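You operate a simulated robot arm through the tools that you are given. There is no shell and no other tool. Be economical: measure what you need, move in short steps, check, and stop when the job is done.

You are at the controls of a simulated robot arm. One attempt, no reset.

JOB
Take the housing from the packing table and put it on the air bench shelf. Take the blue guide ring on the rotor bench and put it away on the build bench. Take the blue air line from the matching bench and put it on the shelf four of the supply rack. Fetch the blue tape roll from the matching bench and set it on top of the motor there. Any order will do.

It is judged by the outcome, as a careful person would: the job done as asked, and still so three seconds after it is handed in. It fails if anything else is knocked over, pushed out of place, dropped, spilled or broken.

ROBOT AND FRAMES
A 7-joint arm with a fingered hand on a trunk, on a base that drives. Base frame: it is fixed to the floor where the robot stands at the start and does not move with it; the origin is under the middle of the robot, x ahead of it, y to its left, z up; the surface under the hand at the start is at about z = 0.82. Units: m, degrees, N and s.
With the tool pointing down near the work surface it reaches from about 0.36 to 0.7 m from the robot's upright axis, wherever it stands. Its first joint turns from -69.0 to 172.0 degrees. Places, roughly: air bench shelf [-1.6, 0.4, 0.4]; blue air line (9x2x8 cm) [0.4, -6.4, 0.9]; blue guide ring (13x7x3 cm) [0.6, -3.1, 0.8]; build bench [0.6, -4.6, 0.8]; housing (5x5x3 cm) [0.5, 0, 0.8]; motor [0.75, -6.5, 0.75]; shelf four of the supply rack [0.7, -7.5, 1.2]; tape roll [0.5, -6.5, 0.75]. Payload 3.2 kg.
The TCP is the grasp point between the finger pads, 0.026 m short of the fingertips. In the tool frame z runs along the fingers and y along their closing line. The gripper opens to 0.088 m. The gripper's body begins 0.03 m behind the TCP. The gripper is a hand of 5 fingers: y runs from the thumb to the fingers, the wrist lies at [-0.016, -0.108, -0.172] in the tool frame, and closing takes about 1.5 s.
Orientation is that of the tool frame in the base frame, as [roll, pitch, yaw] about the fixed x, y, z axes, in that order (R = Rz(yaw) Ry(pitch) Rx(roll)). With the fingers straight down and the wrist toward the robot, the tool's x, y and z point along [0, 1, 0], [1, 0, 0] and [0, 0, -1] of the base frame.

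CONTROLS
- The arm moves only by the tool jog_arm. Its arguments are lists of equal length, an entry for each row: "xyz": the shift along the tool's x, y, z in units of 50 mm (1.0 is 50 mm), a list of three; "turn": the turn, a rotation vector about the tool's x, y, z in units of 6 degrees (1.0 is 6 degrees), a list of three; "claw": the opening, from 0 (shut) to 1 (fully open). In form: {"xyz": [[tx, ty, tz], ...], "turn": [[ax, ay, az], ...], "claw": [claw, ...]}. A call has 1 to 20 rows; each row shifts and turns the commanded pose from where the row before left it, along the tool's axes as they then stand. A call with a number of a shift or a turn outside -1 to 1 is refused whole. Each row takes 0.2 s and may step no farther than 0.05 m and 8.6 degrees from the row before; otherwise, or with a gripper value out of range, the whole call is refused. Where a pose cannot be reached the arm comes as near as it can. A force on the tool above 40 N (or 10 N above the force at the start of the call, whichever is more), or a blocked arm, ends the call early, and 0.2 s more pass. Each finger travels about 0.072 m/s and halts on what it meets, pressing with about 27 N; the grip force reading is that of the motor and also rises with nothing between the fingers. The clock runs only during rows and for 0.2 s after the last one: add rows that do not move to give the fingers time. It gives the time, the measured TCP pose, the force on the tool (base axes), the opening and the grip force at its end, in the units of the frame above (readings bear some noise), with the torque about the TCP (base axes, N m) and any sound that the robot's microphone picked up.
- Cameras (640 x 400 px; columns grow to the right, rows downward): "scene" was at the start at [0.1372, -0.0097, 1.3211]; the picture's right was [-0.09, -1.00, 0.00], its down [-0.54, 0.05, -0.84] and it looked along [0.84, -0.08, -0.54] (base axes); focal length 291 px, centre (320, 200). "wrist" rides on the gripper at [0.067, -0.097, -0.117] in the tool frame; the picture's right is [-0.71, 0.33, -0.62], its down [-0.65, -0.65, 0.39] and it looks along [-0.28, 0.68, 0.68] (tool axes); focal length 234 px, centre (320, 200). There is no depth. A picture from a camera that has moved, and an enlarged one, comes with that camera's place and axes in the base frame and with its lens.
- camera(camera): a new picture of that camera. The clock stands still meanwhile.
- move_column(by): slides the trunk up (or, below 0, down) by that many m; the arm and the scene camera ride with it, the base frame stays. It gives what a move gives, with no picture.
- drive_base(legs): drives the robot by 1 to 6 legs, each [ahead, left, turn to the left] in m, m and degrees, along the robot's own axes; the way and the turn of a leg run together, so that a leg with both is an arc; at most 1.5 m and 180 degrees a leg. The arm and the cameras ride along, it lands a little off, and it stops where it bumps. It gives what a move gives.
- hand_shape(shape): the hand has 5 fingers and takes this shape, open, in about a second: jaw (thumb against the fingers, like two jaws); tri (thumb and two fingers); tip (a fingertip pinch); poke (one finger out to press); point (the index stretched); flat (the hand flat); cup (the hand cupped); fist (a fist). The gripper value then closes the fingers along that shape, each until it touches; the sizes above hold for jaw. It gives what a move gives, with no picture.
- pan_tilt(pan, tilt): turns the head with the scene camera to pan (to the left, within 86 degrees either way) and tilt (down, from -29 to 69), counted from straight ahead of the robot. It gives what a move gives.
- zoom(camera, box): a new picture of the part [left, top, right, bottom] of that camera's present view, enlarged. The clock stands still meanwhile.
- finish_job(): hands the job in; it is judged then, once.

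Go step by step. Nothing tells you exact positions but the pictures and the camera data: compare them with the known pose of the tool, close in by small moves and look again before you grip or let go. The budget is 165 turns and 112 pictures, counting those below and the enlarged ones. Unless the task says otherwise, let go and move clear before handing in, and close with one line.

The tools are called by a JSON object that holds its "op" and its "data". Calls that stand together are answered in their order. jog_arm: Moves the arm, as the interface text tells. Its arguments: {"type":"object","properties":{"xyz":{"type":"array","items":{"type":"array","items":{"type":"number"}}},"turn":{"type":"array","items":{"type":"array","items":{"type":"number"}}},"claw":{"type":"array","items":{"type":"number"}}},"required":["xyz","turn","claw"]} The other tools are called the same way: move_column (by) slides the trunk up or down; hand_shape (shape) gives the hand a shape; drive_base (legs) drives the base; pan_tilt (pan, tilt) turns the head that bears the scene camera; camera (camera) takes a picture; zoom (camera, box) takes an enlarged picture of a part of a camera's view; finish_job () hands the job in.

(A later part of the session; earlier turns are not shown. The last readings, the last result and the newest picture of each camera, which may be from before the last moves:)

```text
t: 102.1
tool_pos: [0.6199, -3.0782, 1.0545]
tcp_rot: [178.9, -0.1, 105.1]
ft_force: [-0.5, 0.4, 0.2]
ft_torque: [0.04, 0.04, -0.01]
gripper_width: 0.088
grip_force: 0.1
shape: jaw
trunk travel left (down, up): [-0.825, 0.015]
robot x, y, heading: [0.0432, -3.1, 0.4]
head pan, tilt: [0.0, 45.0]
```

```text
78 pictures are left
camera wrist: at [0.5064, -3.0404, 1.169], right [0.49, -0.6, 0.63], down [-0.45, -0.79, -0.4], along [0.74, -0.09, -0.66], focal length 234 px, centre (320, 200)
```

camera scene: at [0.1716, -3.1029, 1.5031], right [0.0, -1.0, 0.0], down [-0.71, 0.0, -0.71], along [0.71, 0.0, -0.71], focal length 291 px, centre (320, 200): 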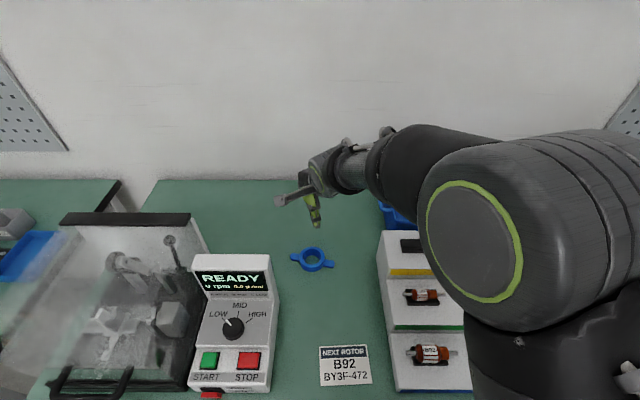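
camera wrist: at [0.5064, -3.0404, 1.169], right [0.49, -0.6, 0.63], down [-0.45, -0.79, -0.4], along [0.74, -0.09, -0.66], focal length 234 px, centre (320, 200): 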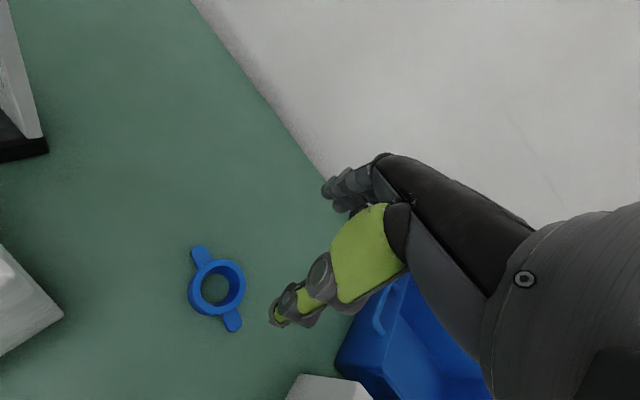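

Elbow is well above the rack. Ring centre by wrist view ≈ (0.612, -3.078). Correct, level and lower more.

{"op": "jog_arm", "data": {"xyz": [[0, -0.14, 0], [0, 0, 0.8], [0, 0, 0.8], [0, 0, 0.8], [0, 0, 0.6]], "turn": [[0.18, 0, 0], [0, 0, 0], [0, 0, 0], [0, 0, 0], [0, 0, 0]], "claw": [1, 1, 1, 1, 1]}}

{"op": "camera", "data": {"camera": "wrist"}}

{"op": "camera", "data": {"camera": "scene"}}

```text
t: 103.3
tool_pos: [0.6139, -3.0796, 0.9044]
tcp_rot: [179.9, 0.0, 105.1]
ft_force: [-0.2, 0.0, 0.8]
ft_torque: [-0.03, 0.02, -0.01]
gripper_width: 0.0879
grip_force: 0.0
shape: jaw
trunk travel left (down, up): [-0.825, 0.015]
robot x, y, heading: [0.0389, -3.1027, 0.2]
head pan, tilt: [0.0, 45.0]
```

```text
77 pictures are left
camera wrist: at [0.5023, -3.04, 1.0212], right [0.5, -0.6, 0.62], down [-0.46, -0.8, -0.39], along [0.73, -0.09, -0.68], focal length 234 px, centre (320, 200)
```

wrist: 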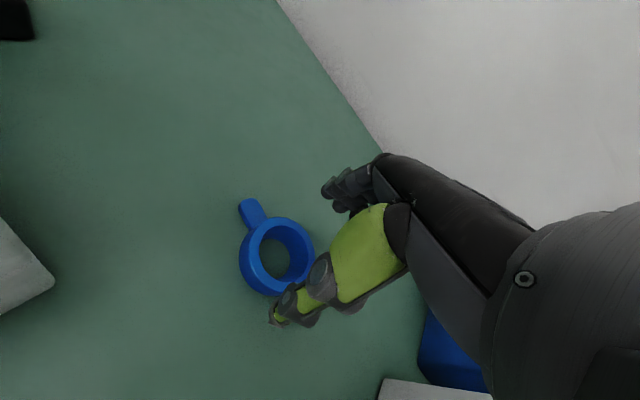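

```text
76 pictures are left
camera scene: at [0.1713, -3.1032, 1.5031], right [0.01, -1.0, 0.0], down [-0.71, 0.0, -0.71], along [0.71, 0.0, -0.71], focal length 291 px, centre (320, 200)
```

scene: 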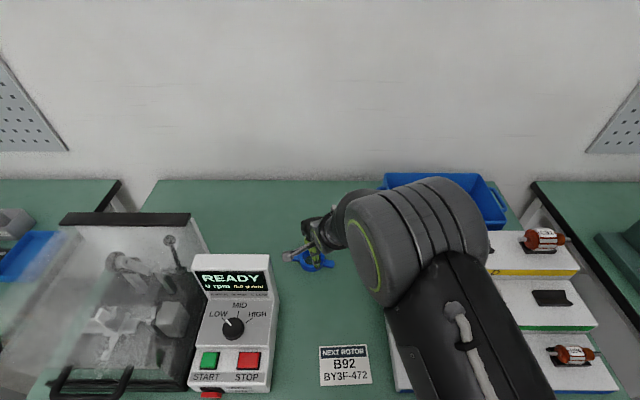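

{"op": "jog_arm", "data": {"xyz": [[0.15, -0.04, 0.2], [0, 0, 0.26], [0, 0, 0]], "turn": [[0, 0, 0], [0, 0, 0], [0, 0, 0]], "claw": [1, 1, 1]}}

{"op": "zoom", "data": {"camera": "wrist", "box": [200, 130, 440, 350]}}

{"op": "zoom", "data": {"camera": "scene", "box": [260, 200, 380, 280]}}

```text
t: 104.1
tool_pos: [0.6092, -3.0719, 0.8818]
tcp_rot: [179.9, -0.2, 105.1]
ft_force: [0.2, 0.0, 0.3]
ft_torque: [0.03, -0.02, 0.03]
gripper_width: 0.0878
grip_force: 0.1
shape: jaw
trunk travel left (down, up): [-0.825, 0.015]
robot x, y, heading: [0.0419, -3.1033, 0.0]
head pan, tilt: [0.0, 45.0]
```

```text
1.82 times, centred on (320, 240) of wrist
camera zoom: at [0.4981, -3.0328, 0.9979], right [0.5, -0.6, 0.62], down [-0.46, -0.8, -0.39], along [0.73, -0.09, -0.68], focal length 426 px, centre (320, 127)
```

zoom: 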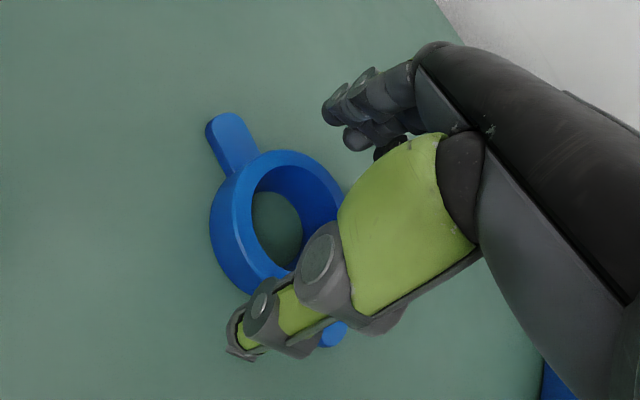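

```text
5.00 times, centred on (320, 240) of scene
camera zoom: at [0.1701, -3.1034, 1.5032], right [0.0, -1.0, 0.0], down [-0.71, 0.0, -0.71], along [0.71, 0.0, -0.71], focal length 1454 px, centre (320, 0)
```

zoom: 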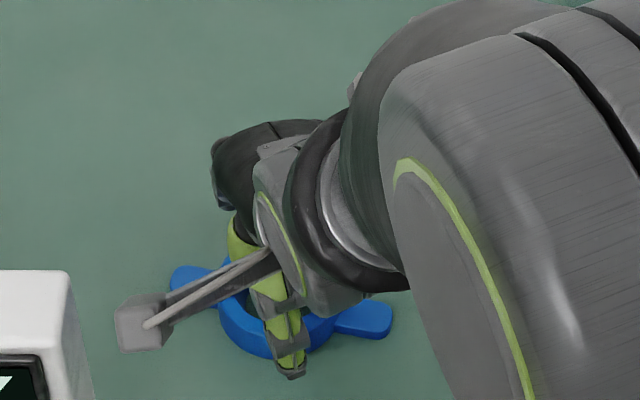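

Alignment good. Lower to straddle the ring and close.

{"op": "jog_arm", "data": {"xyz": [[-0.06, 0.02, 0.15], [0, 0, 0.15], [0, 0, 0.14], [0, 0, 0], [0, 0, 0], [0, 0, 0], [0, 0, 0], [0, 0, 0]], "turn": [[0, 0, 0], [0, 0, 0], [0, 0, 0], [0, 0, 0], [0, 0, 0], [0, 0, 0], [0, 0, 0], [0, 0, 0]], "claw": [1, 1, 1, 0.8, 0.6, 0.5, 0.4, 0.4]}}

{"op": "zoom", "data": {"camera": "wrist", "box": [200, 130, 440, 350]}}

```text
t: 105.9
tool_pos: [0.6113, -3.0743, 0.8602]
tcp_rot: [179.9, 0.0, 105.1]
ft_force: [-0.3, -0.2, -1.1]
ft_torque: [0.02, -0.01, -0.04]
gripper_width: 0.0601
grip_force: 27.0
shape: jaw
trunk travel left (down, up): [-0.825, 0.015]
robot x, y, heading: [0.0415, -3.1013, 0.3]
head pan, tilt: [0.0, 45.0]
```

```text
1.82 times, centred on (320, 240) of wrist
camera zoom: at [0.5002, -3.0367, 0.976], right [0.5, -0.6, 0.62], down [-0.46, -0.8, -0.39], along [0.73, -0.09, -0.68], focal length 426 px, centre (320, 127)
```

zoom: 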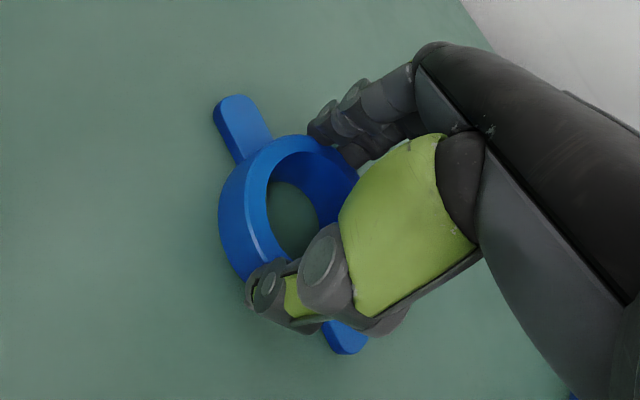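

Gripped at 60 mm. Lift slowly and check.

{"op": "jog_arm", "data": {"xyz": [[0, 0, -0.3], [0, 0, -0.5], [0, 0, -0.6]], "turn": [[0, 0, 0], [0, 0, 0], [0, 0, 0]], "claw": [0.35, 0.35, 0.35]}}

{"op": "camera", "data": {"camera": "wrist"}}

```text
t: 106.7
tool_pos: [0.6096, -3.075, 0.9305]
tcp_rot: [179.9, 0.0, 105.1]
ft_force: [0.0, 0.5, -0.7]
ft_torque: [0.0, -0.01, 0.0]
gripper_width: 0.0603
grip_force: 27.3
shape: jaw
trunk travel left (down, up): [-0.825, 0.015]
robot x, y, heading: [0.0416, -3.1032, 0.1]
head pan, tilt: [0.0, 45.0]
```

```text
72 pictures are left
camera wrist: at [0.5001, -3.0362, 1.0469], right [0.5, -0.6, 0.62], down [-0.46, -0.8, -0.39], along [0.73, -0.09, -0.68], focal length 234 px, centre (320, 200)
```

wrist: 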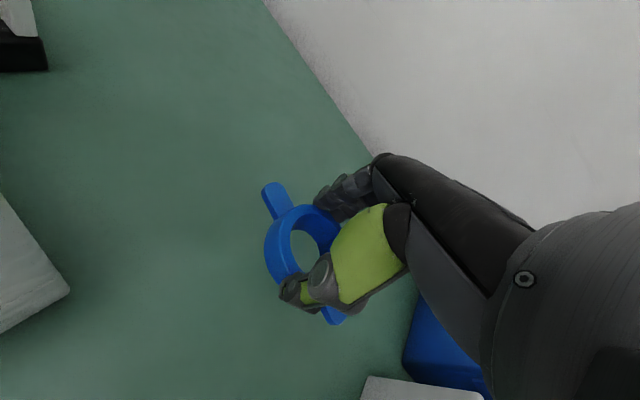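

Held level. Raise clear, retract, back off and strafe toward the build bench at y≈-4.6.

{"op": "jog_arm", "data": {"xyz": [[0, 0, -0.9], [0, 0, -0.9], [0, 0, -0.9], [0, 0, -0.9], [0, 0, -0.9], [0, 0, -0.9], [0.23, -0.87, 0], [0.23, -0.87, 0], [0.23, -0.87, 0], [0.23, -0.87, 0]], "turn": [[0, 0, 0], [0, 0, 0], [0, 0, 0], [0, 0, 0], [0, 0, 0], [0, 0, 0], [0, 0, 0], [0, 0, 0], [0, 0, 0], [0, 0, 0]], "claw": [0.35, 0.35, 0.35, 0.35, 0.35, 0.35, 0.35, 0.35, 0.35, 0.35]}}

{"op": "drive_base", "data": {"legs": [[-0.4, 0, 0], [0, -1.4, 0]]}}

{"op": "pan_tilt", "data": {"pan": 0, "tilt": 35}}

{"op": "camera", "data": {"camera": "scene"}}

```text
t: 108.9
tool_pos: [0.429, -3.0774, 1.2002]
tcp_rot: [179.7, -0.1, 105.2]
ft_force: [0.4, 0.4, -0.7]
ft_torque: [0.01, -0.04, -0.02]
gripper_width: 0.0598
grip_force: 27.1
shape: jaw
trunk travel left (down, up): [-0.825, 0.015]
robot x, y, heading: [0.0432, -3.1028, 0.2]
head pan, tilt: [0.0, 45.0]
```

```text
t: 118.1
tool_pos: [0.0345, -4.4999, 1.1993]
tcp_rot: [179.9, -0.1, 104.2]
ft_force: [-0.3, 0.4, -0.7]
ft_torque: [0.04, -0.03, 0.0]
gripper_width: 0.0599
grip_force: 27.3
shape: jaw
trunk travel left (down, up): [-0.825, 0.015]
robot x, y, heading: [-0.3511, -4.5174, -0.7]
head pan, tilt: [0.0, 45.0]
```

```text
t: 118.8
tool_pos: [0.035, -4.4992, 1.1982]
tcp_rot: [179.9, -0.1, 104.2]
ft_force: [-0.1, 0.3, -0.6]
ft_torque: [0.01, 0.04, 0.0]
gripper_width: 0.0597
grip_force: 27.2
shape: jaw
trunk travel left (down, up): [-0.825, 0.015]
robot x, y, heading: [-0.3551, -4.5189, -0.8]
head pan, tilt: [0.0, 35.0]
```

```text
71 pictures are left
camera scene: at [-0.2188, -4.5219, 1.5179], right [-0.01, -1.0, 0.0], down [-0.57, 0.01, -0.82], along [0.82, -0.01, -0.57], focal length 291 px, centre (320, 200)
```

scene: 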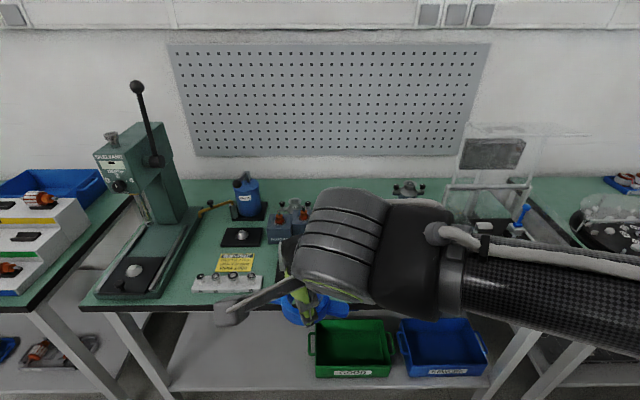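

I can't see what's behind the arm; use the wrist camera and a zoom to find a place made for the ring.

{"op": "camera", "data": {"camera": "wrist"}}

{"op": "zoom", "data": {"camera": "scene", "box": [80, 140, 340, 310]}}

{"op": "zoom", "data": {"camera": "scene", "box": [370, 120, 570, 250]}}

```text
70 pictures are left
camera wrist: at [-0.0748, -4.4583, 1.3155], right [0.49, -0.61, 0.62], down [-0.47, -0.79, -0.39], along [0.73, -0.1, -0.68], focal length 234 px, centre (320, 200)
```

wrist: 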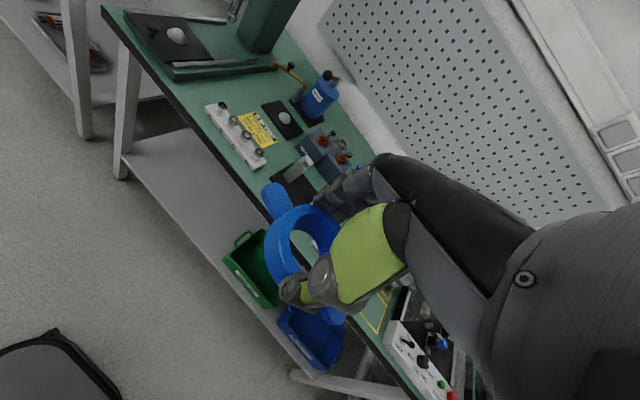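

```text
2.35 times, centred on (210, 225) of scene
camera zoom: at [-0.2188, -4.5219, 1.5179], right [-0.01, -1.0, 0.0], down [-0.57, 0.01, -0.82], along [0.82, -0.01, -0.57], focal length 684 px, centre (579, 141)
```

zoom: 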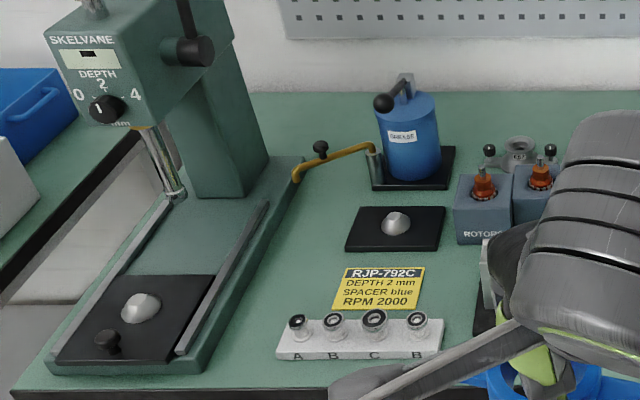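

```text
3.08 times, centred on (470, 185) of scene
camera zoom: at [-0.2188, -4.5219, 1.5179], right [-0.01, -1.0, 0.0], down [-0.57, 0.01, -0.82], along [0.82, -0.01, -0.57], focal length 895 px, centre (-142, 246)
```

zoom: 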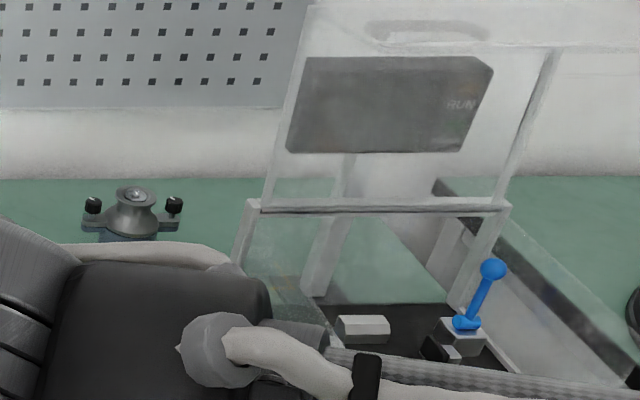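

There appears to be a yellow-outlined spot on the bench. Shift the robot to get an unobstructed view.

{"op": "drive_base", "data": {"legs": [[0, -0.45, 0.8]]}}

{"op": "pan_tilt", "data": {"pan": 25, "tilt": 35}}

{"op": "camera", "data": {"camera": "scene"}}

```text
t: 121.5
tool_pos: [0.0313, -4.9501, 1.199]
tcp_rot: [179.9, 0.0, 104.3]
ft_force: [-0.2, 0.2, -0.3]
ft_torque: [0.0, 0.02, 0.0]
gripper_width: 0.0598
grip_force: 26.8
shape: jaw
trunk travel left (down, up): [-0.825, 0.015]
robot x, y, heading: [-0.3617, -4.9713, -0.6]
head pan, tilt: [0.0, 35.0]
```

```text
t: 122.4
tool_pos: [0.0309, -4.9499, 1.1998]
tcp_rot: [180.0, -0.2, 104.2]
ft_force: [0.3, 1.0, -0.4]
ft_torque: [0.05, 0.0, 0.03]
gripper_width: 0.0599
grip_force: 27.3
shape: jaw
trunk travel left (down, up): [-0.825, 0.015]
robot x, y, heading: [-0.3577, -4.9722, -0.5]
head pan, tilt: [25.0, 35.0]
```

```text
67 pictures are left
camera scene: at [-0.2312, -4.9357, 1.518], right [0.41, -0.91, 0.0], down [-0.52, -0.24, -0.82], along [0.75, 0.34, -0.57], focal length 291 px, centre (320, 200)
```

scene: 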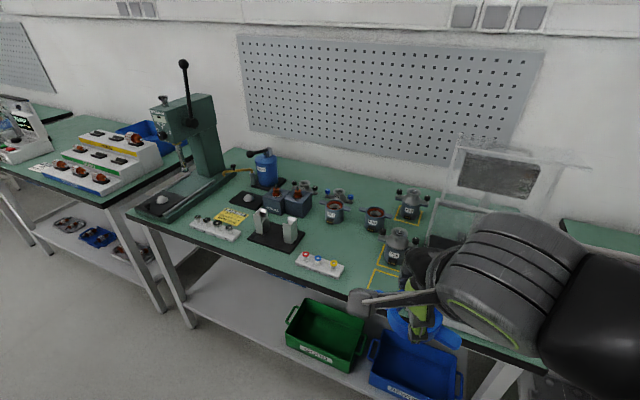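

{"op": "zoom", "data": {"camera": "scene", "box": [230, 160, 470, 310]}}

{"op": "camera", "data": {"camera": "wrist"}}

```text
2.67 times, centred on (350, 235) of scene
camera zoom: at [-0.2312, -4.9357, 1.518], right [0.41, -0.91, 0.0], down [-0.52, -0.24, -0.82], along [0.75, 0.34, -0.57], focal length 776 px, centre (240, 107)
```

zoom: 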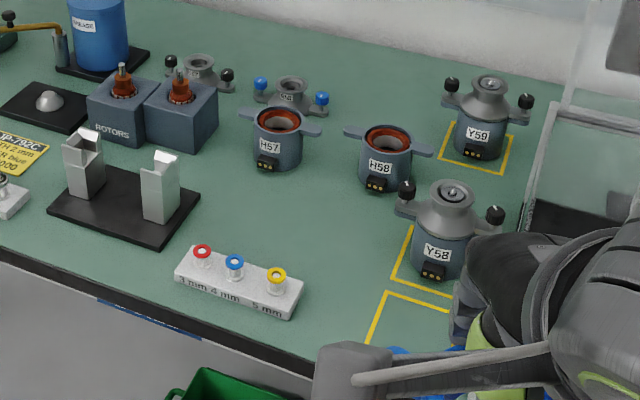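

```text
65 pictures are left
camera wrist: at [-0.0795, -4.9089, 1.3155], right [0.5, -0.6, 0.62], down [-0.47, -0.79, -0.39], along [0.73, -0.1, -0.68], focal length 234 px, centre (320, 200)
```

wrist: 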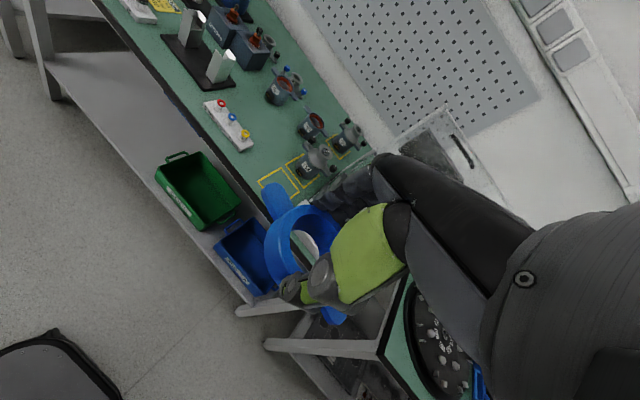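

The yellow squares belong to finished motors, so I'll set the ring on the clear bench surface around (0.455, -4.69), between the spacer strip and H57/H58. Drive into position and extend above it.

{"op": "drive_base", "data": {"legs": [[0, 0.27, 0.5], [0.26, 0, 0]]}}

{"op": "pan_tilt", "data": {"pan": 0, "tilt": 45}}

{"op": "camera", "data": {"camera": "wrist"}}

```text
t: 125.8
tool_pos: [0.2906, -4.6778, 1.1996]
tcp_rot: [-180.0, -0.1, 104.4]
ft_force: [-0.3, -0.7, 0.0]
ft_torque: [-0.02, 0.01, -0.02]
gripper_width: 0.0597
grip_force: 27.3
shape: jaw
trunk travel left (down, up): [-0.825, 0.015]
robot x, y, heading: [-0.0983, -4.7023, -0.5]
head pan, tilt: [25.0, 35.0]
```

```text
t: 126.7
tool_pos: [0.2907, -4.678, 1.1996]
tcp_rot: [179.9, -0.2, 104.4]
ft_force: [0.0, -0.1, -0.9]
ft_torque: [0.01, 0.03, 0.0]
gripper_width: 0.0601
grip_force: 26.9
shape: jaw
trunk travel left (down, up): [-0.825, 0.015]
robot x, y, heading: [-0.0983, -4.6986, -0.3]
head pan, tilt: [0.0, 45.0]
```

```text
64 pictures are left
camera wrist: at [0.1801, -4.6373, 1.3156], right [0.5, -0.6, 0.62], down [-0.47, -0.79, -0.39], along [0.73, -0.1, -0.68], focal length 234 px, centre (320, 200)
```

wrist: 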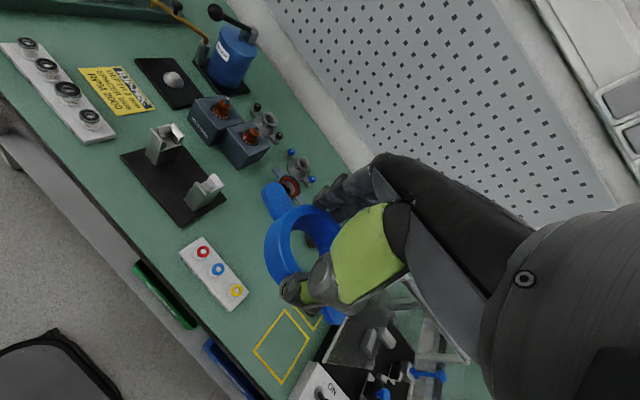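

{"op": "jog_arm", "data": {"xyz": [[-0.26, 0.78, 0], [-0.26, 0.78, 0], [-0.26, 0.78, 0], [-0.27, 0.77, 0], [0, 0, 0.9], [0, 0, 0.9], [0, 0, 0.9], [0, 0, 0.9]], "turn": [[0, 0, 0], [0, 0, 0], [0, 0, 0], [0, 0, 0], [0, 0, 0], [0, 0, 0], [0, 0, 0], [0, 0, 0]], "claw": [0.35, 0.35, 0.35, 0.35, 0.35, 0.35, 0.35, 0.35]}}

{"op": "camera", "data": {"camera": "wrist"}}

{"op": "camera", "data": {"camera": "scene"}}

```text
t: 128.5
tool_pos: [0.4546, -4.6853, 1.0173]
tcp_rot: [179.9, 0.0, 104.5]
ft_force: [0.7, 1.2, -0.4]
ft_torque: [0.02, -0.01, 0.02]
gripper_width: 0.0599
grip_force: 27.0
shape: jaw
trunk travel left (down, up): [-0.825, 0.015]
robot x, y, heading: [-0.1023, -4.6981, -0.7]
head pan, tilt: [0.0, 45.0]
```

```text
63 pictures are left
camera wrist: at [0.3446, -4.6458, 1.1337], right [0.5, -0.6, 0.62], down [-0.47, -0.79, -0.39], along [0.73, -0.1, -0.68], focal length 234 px, centre (320, 200)
```

wrist: 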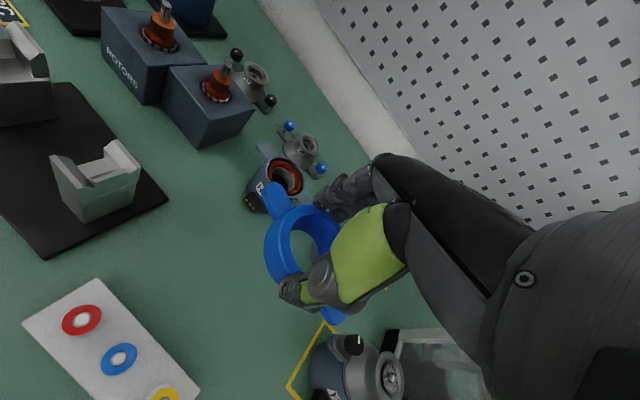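

```text
62 pictures are left
camera scene: at [0.0313, -4.7008, 1.5031], right [-0.01, -1.0, 0.0], down [-0.71, 0.0, -0.71], along [0.71, -0.01, -0.71], focal length 291 px, centre (320, 200)
```

scene: 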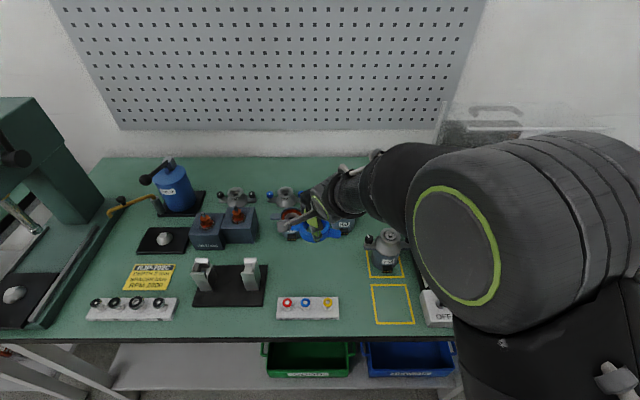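

{"op": "jog_arm", "data": {"xyz": [[0, -0.06, 0.8], [0, 0, 0.8], [0, 0, 0.8], [0, 0, 0.4], [0, 0, 0]], "turn": [[0, 0, 0], [0, 0, 0], [0, 0, 0], [0, 0, 0], [0, 0, 0]], "claw": [0.35, 0.35, 0.35, 0.35, 0.35]}}

{"op": "camera", "data": {"camera": "wrist"}}

{"op": "camera", "data": {"camera": "scene"}}

```text
t: 129.7
tool_pos: [0.4518, -4.6903, 0.878]
tcp_rot: [180.0, 0.0, 104.4]
ft_force: [0.4, 0.9, -1.0]
ft_torque: [0.03, -0.03, 0.0]
gripper_width: 0.0599
grip_force: 27.1
shape: jaw
trunk travel left (down, up): [-0.825, 0.015]
robot x, y, heading: [-0.0995, -4.7024, -0.5]
head pan, tilt: [0.0, 45.0]
```

```text
61 pictures are left
camera wrist: at [0.3413, -4.6499, 0.9946], right [0.5, -0.6, 0.62], down [-0.47, -0.79, -0.39], along [0.73, -0.1, -0.68], focal length 234 px, centre (320, 200)
```

wrist: 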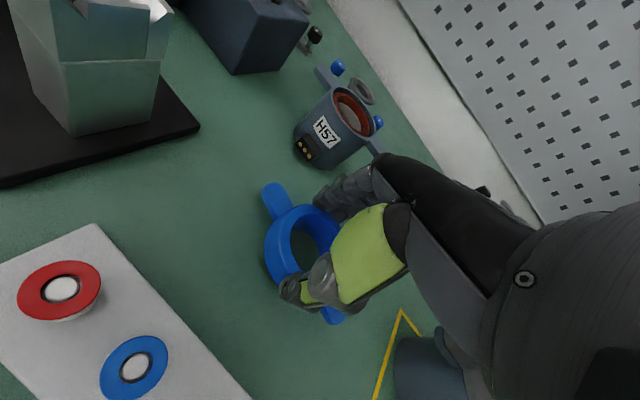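

```text
60 pictures are left
camera scene: at [0.0297, -4.7017, 1.5032], right [-0.01, -1.0, 0.0], down [-0.71, 0.0, -0.71], along [0.71, 0.0, -0.71], focal length 291 px, centre (320, 200)
```

scene: 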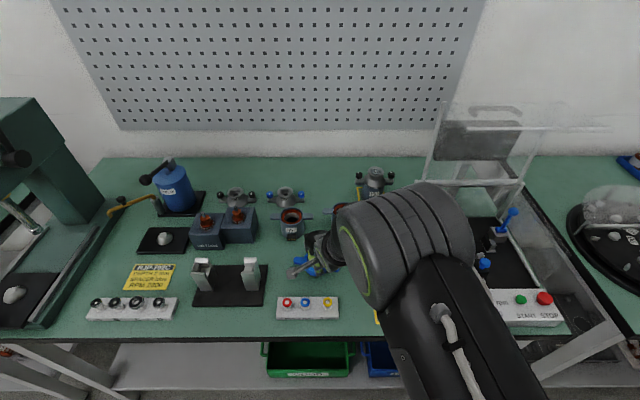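

Spot is clear. Lower to the original height and release.

{"op": "jog_arm", "data": {"xyz": [[0, 0, 0.15], [0, 0, 0.1], [0, 0, 0.08], [0, 0, 0.02]], "turn": [[0, 0, 0], [0, 0, 0], [0, 0, 0], [0, 0, 0]], "claw": [0.35, 0.35, 0.35, 0.35]}}

{"op": "jog_arm", "data": {"xyz": [[0, 0, 0], [0, 0, 0], [0, 0, 0], [0, 0, 0], [0, 0, 0]], "turn": [[0, 0, 0], [0, 0, 0], [0, 0, 0], [0, 0, 0], [0, 0, 0]], "claw": [0.7, 0.8, 0.9, 0.95, 0.95]}}

{"op": "camera", "data": {"camera": "wrist"}}

```text
t: 130.7
tool_pos: [0.4521, -4.6892, 0.8622]
tcp_rot: [179.9, -0.1, 104.5]
ft_force: [0.0, 1.0, 0.0]
ft_torque: [-0.01, 0.01, 0.0]
gripper_width: 0.0598
grip_force: 27.1
shape: jaw
trunk travel left (down, up): [-0.825, 0.015]
robot x, y, heading: [-0.0955, -4.6988, -0.5]
head pan, tilt: [0.0, 45.0]
```

```text
t: 131.9
tool_pos: [0.4523, -4.6902, 0.8621]
tcp_rot: [179.9, -0.2, 104.5]
ft_force: [0.5, 0.1, 0.0]
ft_torque: [0.0, -0.02, 0.02]
gripper_width: 0.0833
grip_force: 0.0
shape: jaw
trunk travel left (down, up): [-0.825, 0.015]
robot x, y, heading: [-0.101, -4.7002, -0.5]
head pan, tilt: [0.0, 45.0]
```

```text
59 pictures are left
camera wrist: at [0.3415, -4.6503, 0.9784], right [0.5, -0.6, 0.62], down [-0.47, -0.79, -0.39], along [0.73, -0.1, -0.68], focal length 234 px, centre (320, 200)
```

wrist: 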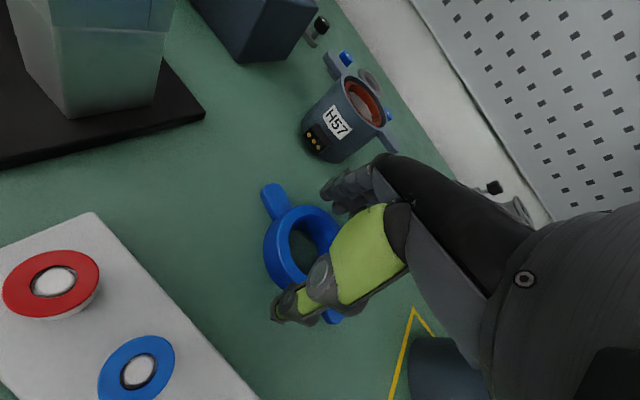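

Ring rests on the bench. Rise straight up, retract and verify.

{"op": "jog_arm", "data": {"xyz": [[0, 0, -0.4], [0, 0, -0.9], [0, 0, -0.9], [0, 0, -0.9], [0, 0, -0.9], [0, 0, -0.9], [0, 0, -0.9], [0, 0, -0.9], [0.2, -0.8, 0], [0.2, -0.8, 0], [0.2, -0.8, 0], [0.2, -0.8, 0]], "turn": [[0, 0, 0], [0, 0, 0], [0, 0, 0], [0, 0, 0], [0, 0, 0], [0, 0, 0], [0, 0, 0], [0, 0, 0], [0, 0, 0.6], [0, 0, 0.6], [0, 0, 0.6], [0, 0, 0.6]], "claw": [0.95, 0.95, 0.95, 1, 1, 1, 1, 1, 1, 1, 1, 1]}}

{"op": "drive_base", "data": {"legs": [[-0.3, 0, 0.5], [0, -1.5, 0]]}}

{"op": "pan_tilt", "data": {"pan": 15, "tilt": 35}}

{"op": "camera", "data": {"camera": "scene"}}

```text
t: 134.5
tool_pos: [0.287, -4.676, 1.1981]
tcp_rot: [179.8, -0.2, 90.0]
ft_force: [0.2, 0.0, -0.5]
ft_torque: [-0.01, 0.0, -0.01]
gripper_width: 0.088
grip_force: 0.0
shape: jaw
trunk travel left (down, up): [-0.825, 0.015]
robot x, y, heading: [-0.101, -4.6995, -0.3]
head pan, tilt: [0.0, 45.0]
```

```text
t: 143.7
tool_pos: [-0.0524, -6.1972, 1.1981]
tcp_rot: [179.9, -0.1, 88.3]
ft_force: [-0.8, -0.4, -0.1]
ft_torque: [0.0, -0.03, 0.0]
gripper_width: 0.0879
grip_force: 0.1
shape: jaw
trunk travel left (down, up): [-0.825, 0.015]
robot x, y, heading: [-0.443, -6.2105, -2.0]
head pan, tilt: [0.0, 45.0]
```

```text
t: 144.4
tool_pos: [-0.0509, -6.1979, 1.1974]
tcp_rot: [179.9, -0.1, 88.4]
ft_force: [-0.9, 0.9, 0.6]
ft_torque: [0.03, 0.01, -0.04]
gripper_width: 0.0879
grip_force: 0.0
shape: jaw
trunk travel left (down, up): [-0.825, 0.015]
robot x, y, heading: [-0.4414, -6.2099, -2.4]
head pan, tilt: [15.0, 35.0]
```

```text
58 pictures are left
camera scene: at [-0.3075, -6.1938, 1.5179], right [0.22, -0.97, 0.0], down [-0.56, -0.13, -0.82], along [0.8, 0.18, -0.57], focal length 291 px, centre (320, 200)
```

scene: 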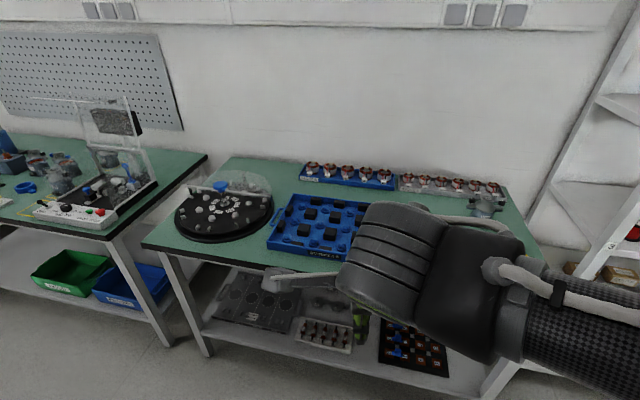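

The ring is visible on the build bench. Now shift right to see the rest of the matching bench.

{"op": "drive_base", "data": {"legs": [[0, -0.55, 2.3]]}}

{"op": "pan_tilt", "data": {"pan": 25, "tilt": 35}}

{"op": "camera", "data": {"camera": "scene"}}

{"op": "camera", "data": {"camera": "wrist"}}

{"op": "zoom", "data": {"camera": "scene", "box": [260, 120, 500, 280]}}

```text
t: 147.6
tool_pos: [-0.063, -6.7311, 1.1989]
tcp_rot: [179.9, -0.1, 90.2]
ft_force: [0.4, -0.1, 0.7]
ft_torque: [-0.02, 0.03, -0.02]
gripper_width: 0.0878
grip_force: 0.1
shape: jaw
trunk travel left (down, up): [-0.825, 0.015]
robot x, y, heading: [-0.4511, -6.7519, -0.1]
head pan, tilt: [15.0, 35.0]
```

```text
t: 148.3
tool_pos: [-0.0644, -6.7313, 1.1976]
tcp_rot: [179.9, -0.2, 90.2]
ft_force: [-0.3, 0.7, -1.0]
ft_torque: [-0.01, 0.02, -0.01]
gripper_width: 0.088
grip_force: 0.1
shape: jaw
trunk travel left (down, up): [-0.825, 0.015]
robot x, y, heading: [-0.4538, -6.7518, -0.1]
head pan, tilt: [25.0, 35.0]
```

```text
57 pictures are left
camera scene: at [-0.3242, -6.7202, 1.518], right [0.42, -0.91, 0.0], down [-0.52, -0.24, -0.82], along [0.74, 0.34, -0.57], focal length 291 px, centre (320, 200)
```

scene: 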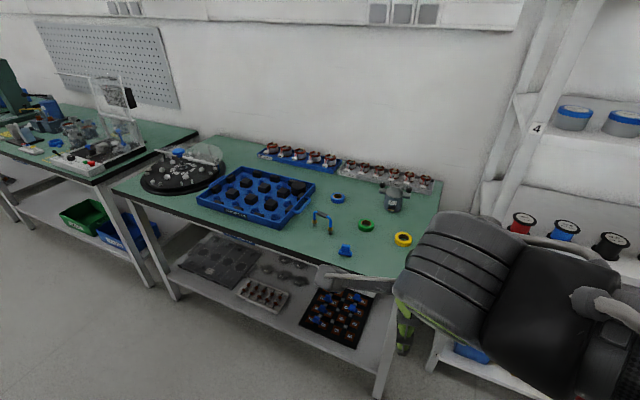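

```text
56 pictures are left
camera wrist: at [-0.1612, -6.6647, 1.3145], right [0.33, -0.71, 0.62], down [-0.65, -0.65, -0.39], along [0.68, -0.27, -0.68], focal length 234 px, centre (320, 200)
```

wrist: 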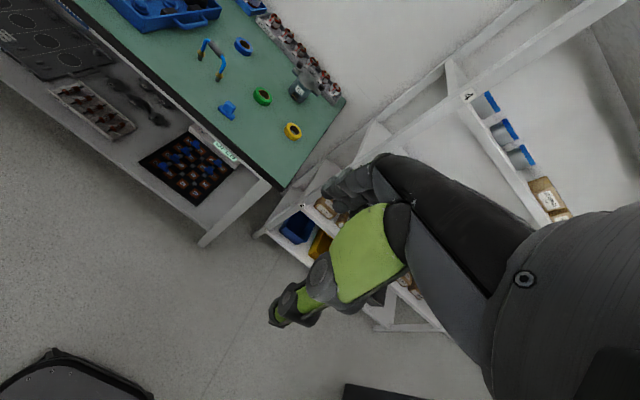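

```text
2.50 times, centred on (380, 200) of scene
camera zoom: at [-0.3242, -6.7202, 1.518], right [0.42, -0.91, 0.0], down [-0.52, -0.24, -0.82], along [0.74, 0.34, -0.57], focal length 727 px, centre (170, 200)
```

zoom: 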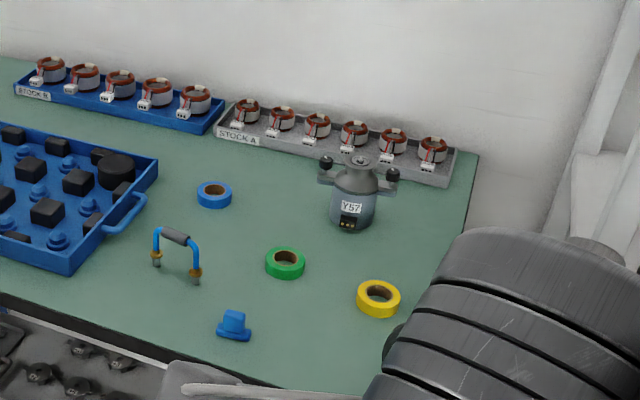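

I can see the blue tape roll (~0.60,-6.375), motor Y57 (~0.65,-6.60) and the blue arch-shaped air line (~0.415,-6.39). Drive in to work on the tape first.

{"op": "drive_base", "data": {"legs": [[0, 0.29, 0], [0.49, 0, 0]]}}

{"op": "pan_tilt", "data": {"pan": 0, "tilt": 45}}

{"op": "camera", "data": {"camera": "scene"}}

{"op": "camera", "data": {"camera": "wrist"}}

```text
t: 152.8
tool_pos: [0.434, -6.4269, 1.1997]
tcp_rot: [179.9, -0.1, 91.1]
ft_force: [0.3, 0.4, 0.5]
ft_torque: [-0.01, 0.0, -0.02]
gripper_width: 0.0881
grip_force: 0.0
shape: jaw
trunk travel left (down, up): [-0.825, 0.015]
robot x, y, heading: [0.0486, -6.4559, 0.8]
head pan, tilt: [25.0, 35.0]
```

```text
t: 153.7
tool_pos: [0.4336, -6.4271, 1.1978]
tcp_rot: [179.9, -0.1, 91.0]
ft_force: [-0.3, -0.7, 0.4]
ft_torque: [0.0, 0.0, 0.02]
gripper_width: 0.088
grip_force: 0.0
shape: jaw
trunk travel left (down, up): [-0.825, 0.015]
robot x, y, heading: [0.044, -6.4556, 0.6]
head pan, tilt: [0.0, 45.0]
```

```text
54 pictures are left
camera scene: at [0.1763, -6.4573, 1.5032], right [0.01, -1.0, 0.0], down [-0.71, -0.01, -0.71], along [0.71, 0.01, -0.71], focal length 291 px, centre (320, 200)
```

scene: 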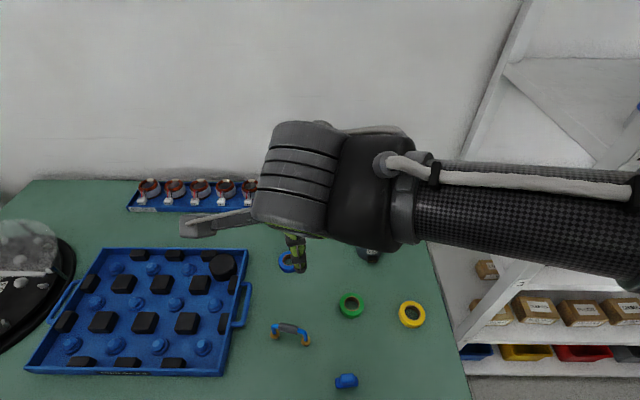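

```text
53 pictures are left
camera wrist: at [0.3364, -6.3623, 1.3146], right [0.34, -0.7, 0.62], down [-0.64, -0.66, -0.39], along [0.69, -0.26, -0.68], focal length 234 px, centre (320, 200)
```

wrist: 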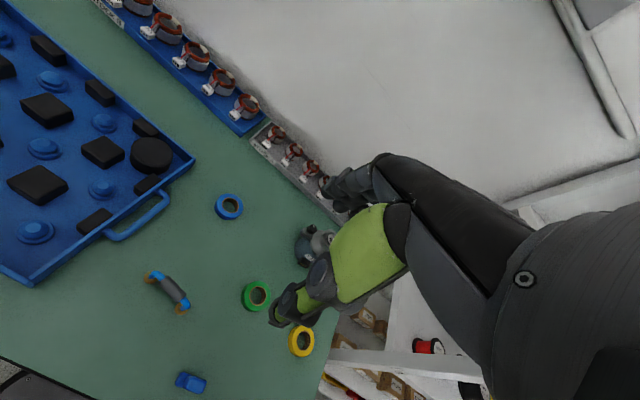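

Tape roll ≈ (0.612, -6.364). Move above it and lower to z≈0.95.

{"op": "jog_arm", "data": {"xyz": [[0.3, 0.9, 0], [0.3, 0.9, 0], [0.3, 0.9, 0], [0.33, 0.85, 0], [0, 0, 0.9], [0, 0, 0.9], [0, 0, 0.9], [0, 0, 0.9], [0, 0, 0.9], [0, 0, 0.4]], "turn": [[0, 0, 0], [0, 0, 0], [0, 0, 0], [0, 0, 0], [0, 0, 0], [0, 0, 0], [0, 0, 0], [0, 0, 0], [0, 0, 0], [0, 0, 0]], "claw": [1, 1, 1, 1, 1, 1, 1, 1, 1, 1]}}

{"op": "camera", "data": {"camera": "wrist"}}

{"op": "camera", "data": {"camera": "scene"}}

```text
t: 155.9
tool_pos: [0.6173, -6.3657, 0.957]
tcp_rot: [180.0, -1.3, 90.1]
ft_force: [-0.8, 0.5, -0.6]
ft_torque: [0.02, -0.02, -0.01]
gripper_width: 0.0879
grip_force: 0.1
shape: jaw
trunk travel left (down, up): [-0.825, 0.015]
robot x, y, heading: [0.0451, -6.4559, 0.5]
head pan, tilt: [0.0, 45.0]
```

```text
52 pictures are left
camera wrist: at [0.5208, -6.3008, 1.0739], right [0.33, -0.72, 0.61], down [-0.65, -0.64, -0.4], along [0.68, -0.26, -0.68], focal length 234 px, centre (320, 200)
```

wrist: 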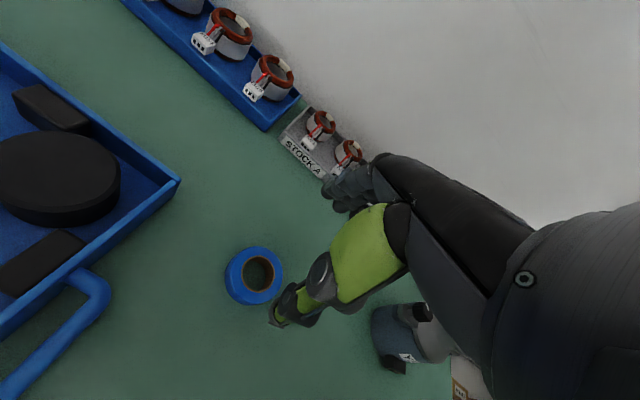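

```text
51 pictures are left
camera scene: at [0.1767, -6.4578, 1.5032], right [0.01, -1.0, 0.0], down [-0.71, -0.01, -0.71], along [0.71, 0.01, -0.71], focal length 291 px, centre (320, 200)
```

scene: 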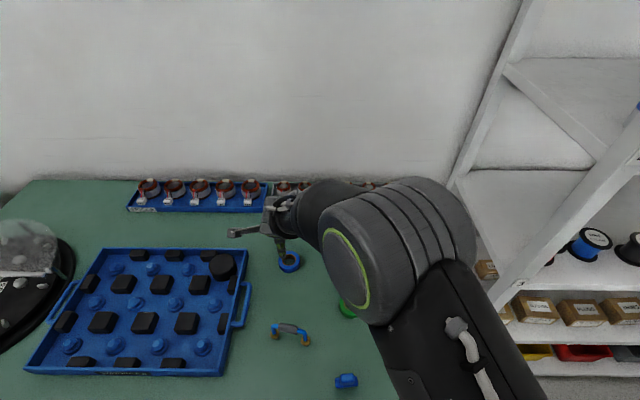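

{"op": "jog_arm", "data": {"xyz": [[0.06, -0.09, 0.7], [0, 0, 0.7], [0, 0, 0.4], [0, 0, 0.2], [0, 0, 0]], "turn": [[0, 0.2, 0], [0, 0, 0], [0, 0, 0], [0, 0, 0], [0, 0, 0]], "claw": [1, 1, 1, 1, 1]}}

{"op": "zoom", "data": {"camera": "wrist", "box": [200, 130, 440, 350]}}

```text
t: 157.1
tool_pos: [0.607, -6.3581, 0.8514]
tcp_rot: [179.9, -1.2, 91.0]
ft_force: [-0.5, -0.7, 0.5]
ft_torque: [-0.02, -0.01, 0.07]
gripper_width: 0.0879
grip_force: 0.1
shape: jaw
trunk travel left (down, up): [-0.825, 0.015]
robot x, y, heading: [0.0497, -6.4564, 0.7]
head pan, tilt: [0.0, 45.0]
```

```text
1.82 times, centred on (320, 240) of wrist
camera zoom: at [0.5084, -6.2945, 0.9689], right [0.34, -0.71, 0.61], down [-0.64, -0.65, -0.4], along [0.69, -0.25, -0.68], focal length 426 px, centre (320, 127)
```

zoom: 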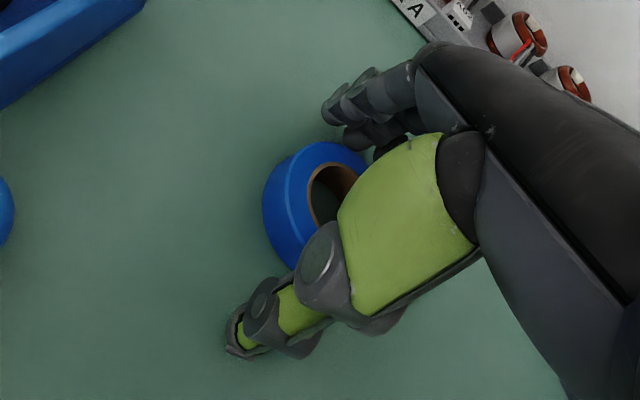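

Small recentre, then close.

{"op": "jog_arm", "data": {"xyz": [[-0.1, 0.12, 0], [0, 0, 0], [0, 0, 0], [0, 0, 0], [0, 0, 0], [0, 0, 0], [0, 0, 0], [0, 0, 0]], "turn": [[0, 0, 0], [0, 0, 0], [0, 0, 0], [0, 0, 0], [0, 0, 0], [0, 0, 0], [0, 0, 0], [0, 0, 0]], "claw": [1, 0.8, 0.7, 0.6, 0.5, 0.4, 0.35, 0.35]}}

{"op": "jog_arm", "data": {"xyz": [[0, 0, -0.3], [0, 0, -0.6], [0, 0, -0.9], [0, 0, -0.9], [0, 0, -0.9]], "turn": [[0, 0, 0], [0, 0, 0], [0, 0, 0], [0, 0, 0], [0, 0, 0]], "claw": [0.3, 0.3, 0.3, 0.3, 0.3]}}

{"op": "camera", "data": {"camera": "wrist"}}

```text
t: 158.9
tool_pos: [0.6124, -6.3606, 0.852]
tcp_rot: [179.9, -1.3, 91.0]
ft_force: [-0.9, -0.1, -0.3]
ft_torque: [0.02, 0.0, 0.01]
gripper_width: 0.0487
grip_force: 27.2
shape: jaw
trunk travel left (down, up): [-0.825, 0.015]
robot x, y, heading: [0.0484, -6.4549, 0.9]
head pan, tilt: [0.0, 45.0]
```

```text
t: 160.1
tool_pos: [0.615, -6.3683, 1.03]
tcp_rot: [-179.6, -1.8, 90.6]
ft_force: [0.4, -0.4, 0.0]
ft_torque: [-0.01, -0.01, -0.02]
gripper_width: 0.0483
grip_force: 27.0
shape: jaw
trunk travel left (down, up): [-0.825, 0.015]
robot x, y, heading: [0.0467, -6.4542, 0.4]
head pan, tilt: [0.0, 45.0]
```

```text
49 pictures are left
camera wrist: at [0.5177, -6.3062, 1.1493], right [0.34, -0.72, 0.6], down [-0.65, -0.65, -0.4], along [0.68, -0.25, -0.69], focal length 234 px, centre (320, 200)
```

wrist: 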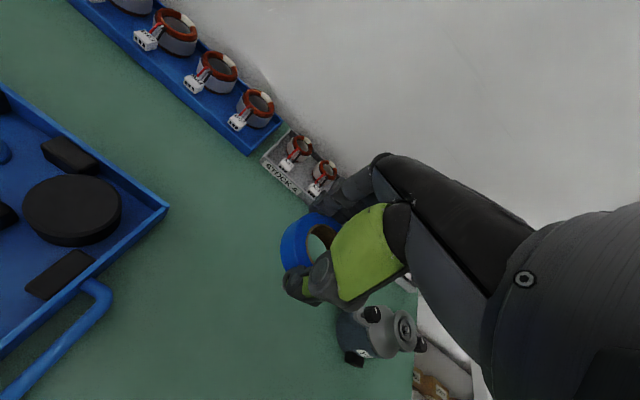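

Tape held. Look closely at the motor's top.

{"op": "zoom", "data": {"camera": "wrist", "box": [320, 280, 440, 380]}}

{"op": "zoom", "data": {"camera": "scene", "box": [220, 160, 480, 320]}}

```text
4.00 times, centred on (380, 330) of wrist
camera zoom: at [0.5177, -6.3062, 1.1493], right [0.34, -0.72, 0.6], down [-0.65, -0.65, -0.4], along [0.68, -0.25, -0.69], focal length 937 px, centre (80, -320)
```

zoom: 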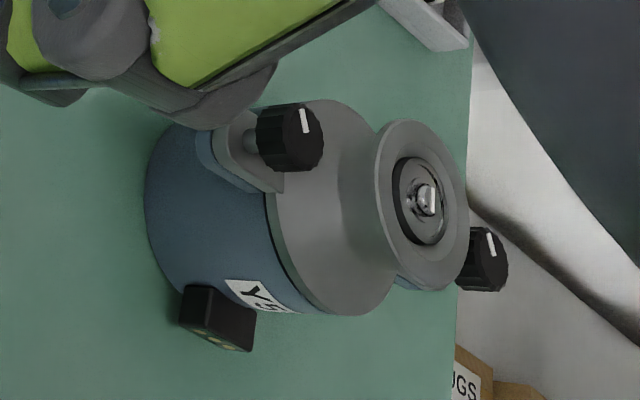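

```text
2.46 times, centred on (350, 240) of scene
camera zoom: at [0.1751, -6.4575, 1.5032], right [0.01, -1.0, 0.0], down [-0.71, -0.01, -0.71], along [0.71, 0.01, -0.71], focal length 716 px, centre (246, 102)
```

zoom: 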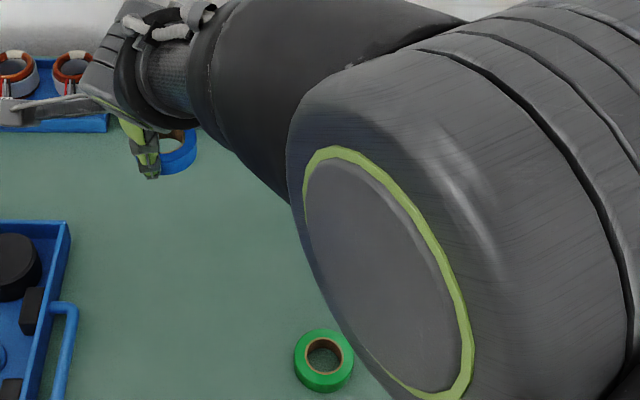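

Motor's flat top flange is ≈6 cm wide at about (0.667,-6.603), z≈0.92. Move the tape above it, staying at z≈1.03.

{"op": "jog_arm", "data": {"xyz": [[-0.94, 0.2, 0], [-0.94, 0.2, 0], [-0.94, 0.2, 0], [-0.94, 0.2, 0], [-0.94, 0.2, 0], [0, 0, 0]], "turn": [[0, 0, 0], [0, 0, 0], [0, 0, 0], [0, 0, 0], [0, 0, 0], [0, 0, 0]], "claw": [0.3, 0.3, 0.3, 0.3, 0.3, 0.3]}}

{"op": "camera", "data": {"camera": "wrist"}}

{"op": "camera", "data": {"camera": "scene"}}

```text
t: 161.5
tool_pos: [0.6686, -6.599, 1.0249]
tcp_rot: [179.9, -1.3, 91.0]
ft_force: [-0.2, -0.1, -0.1]
ft_torque: [0.0, 0.0, 0.02]
gripper_width: 0.0481
grip_force: 27.0
shape: jaw
trunk travel left (down, up): [-0.825, 0.015]
robot x, y, heading: [0.0472, -6.4542, 0.7]
head pan, tilt: [0.0, 45.0]
```

```text
46 pictures are left
camera wrist: at [0.5702, -6.5371, 1.1433], right [0.34, -0.71, 0.61], down [-0.64, -0.65, -0.4], along [0.69, -0.25, -0.68], focal length 234 px, centre (320, 200)
```

wrist: 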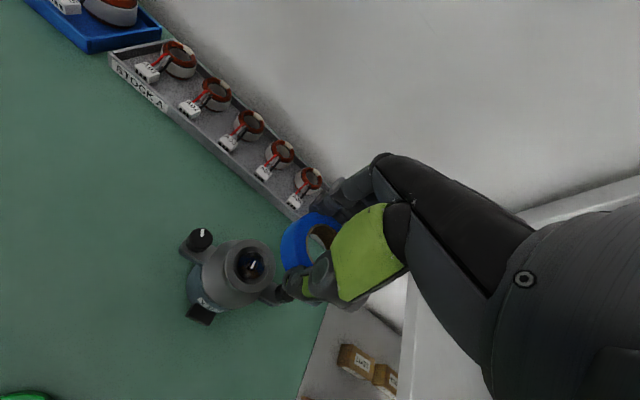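

```text
45 pictures are left
camera scene: at [0.1762, -6.4558, 1.5032], right [0.01, -1.0, 0.0], down [-0.71, -0.01, -0.71], along [0.71, 0.01, -0.71], focal length 291 px, centre (320, 200)
```

scene: 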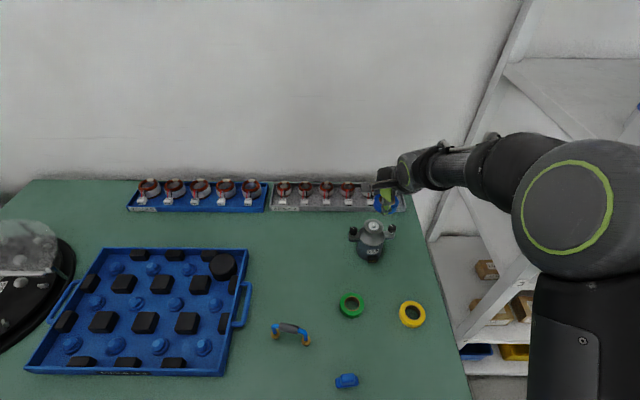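

{"op": "zoom", "data": {"camera": "wrist", "box": [170, 200, 350, 340]}}

{"op": "zoom", "data": {"camera": "scene", "box": [330, 170, 430, 270]}}

```text
2.86 times, centred on (260, 270) of wrist
camera zoom: at [0.5702, -6.5371, 1.1433], right [0.34, -0.71, 0.61], down [-0.64, -0.65, -0.4], along [0.69, -0.25, -0.68], focal length 669 px, centre (491, 0)
```

zoom: 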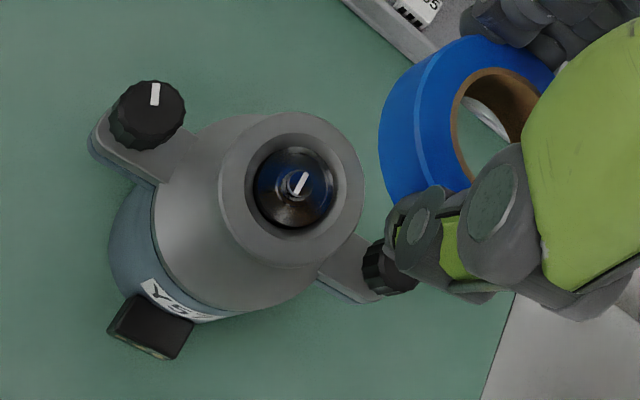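

```text
4.00 times, centred on (380, 220) of scene
camera zoom: at [0.1762, -6.4558, 1.5032], right [0.01, -1.0, 0.0], down [-0.71, -0.01, -0.71], along [0.71, 0.01, -0.71], focal length 1163 px, centre (80, 120)
```

zoom: 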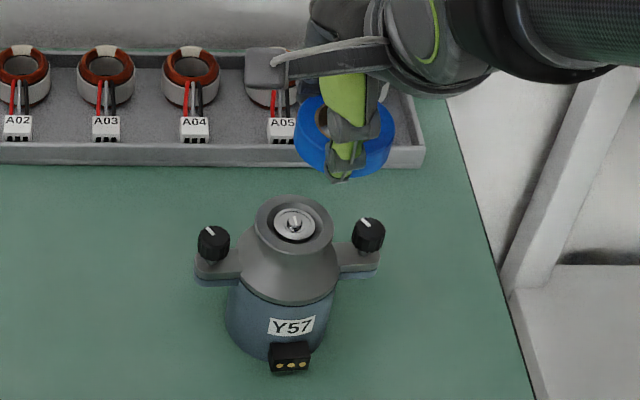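

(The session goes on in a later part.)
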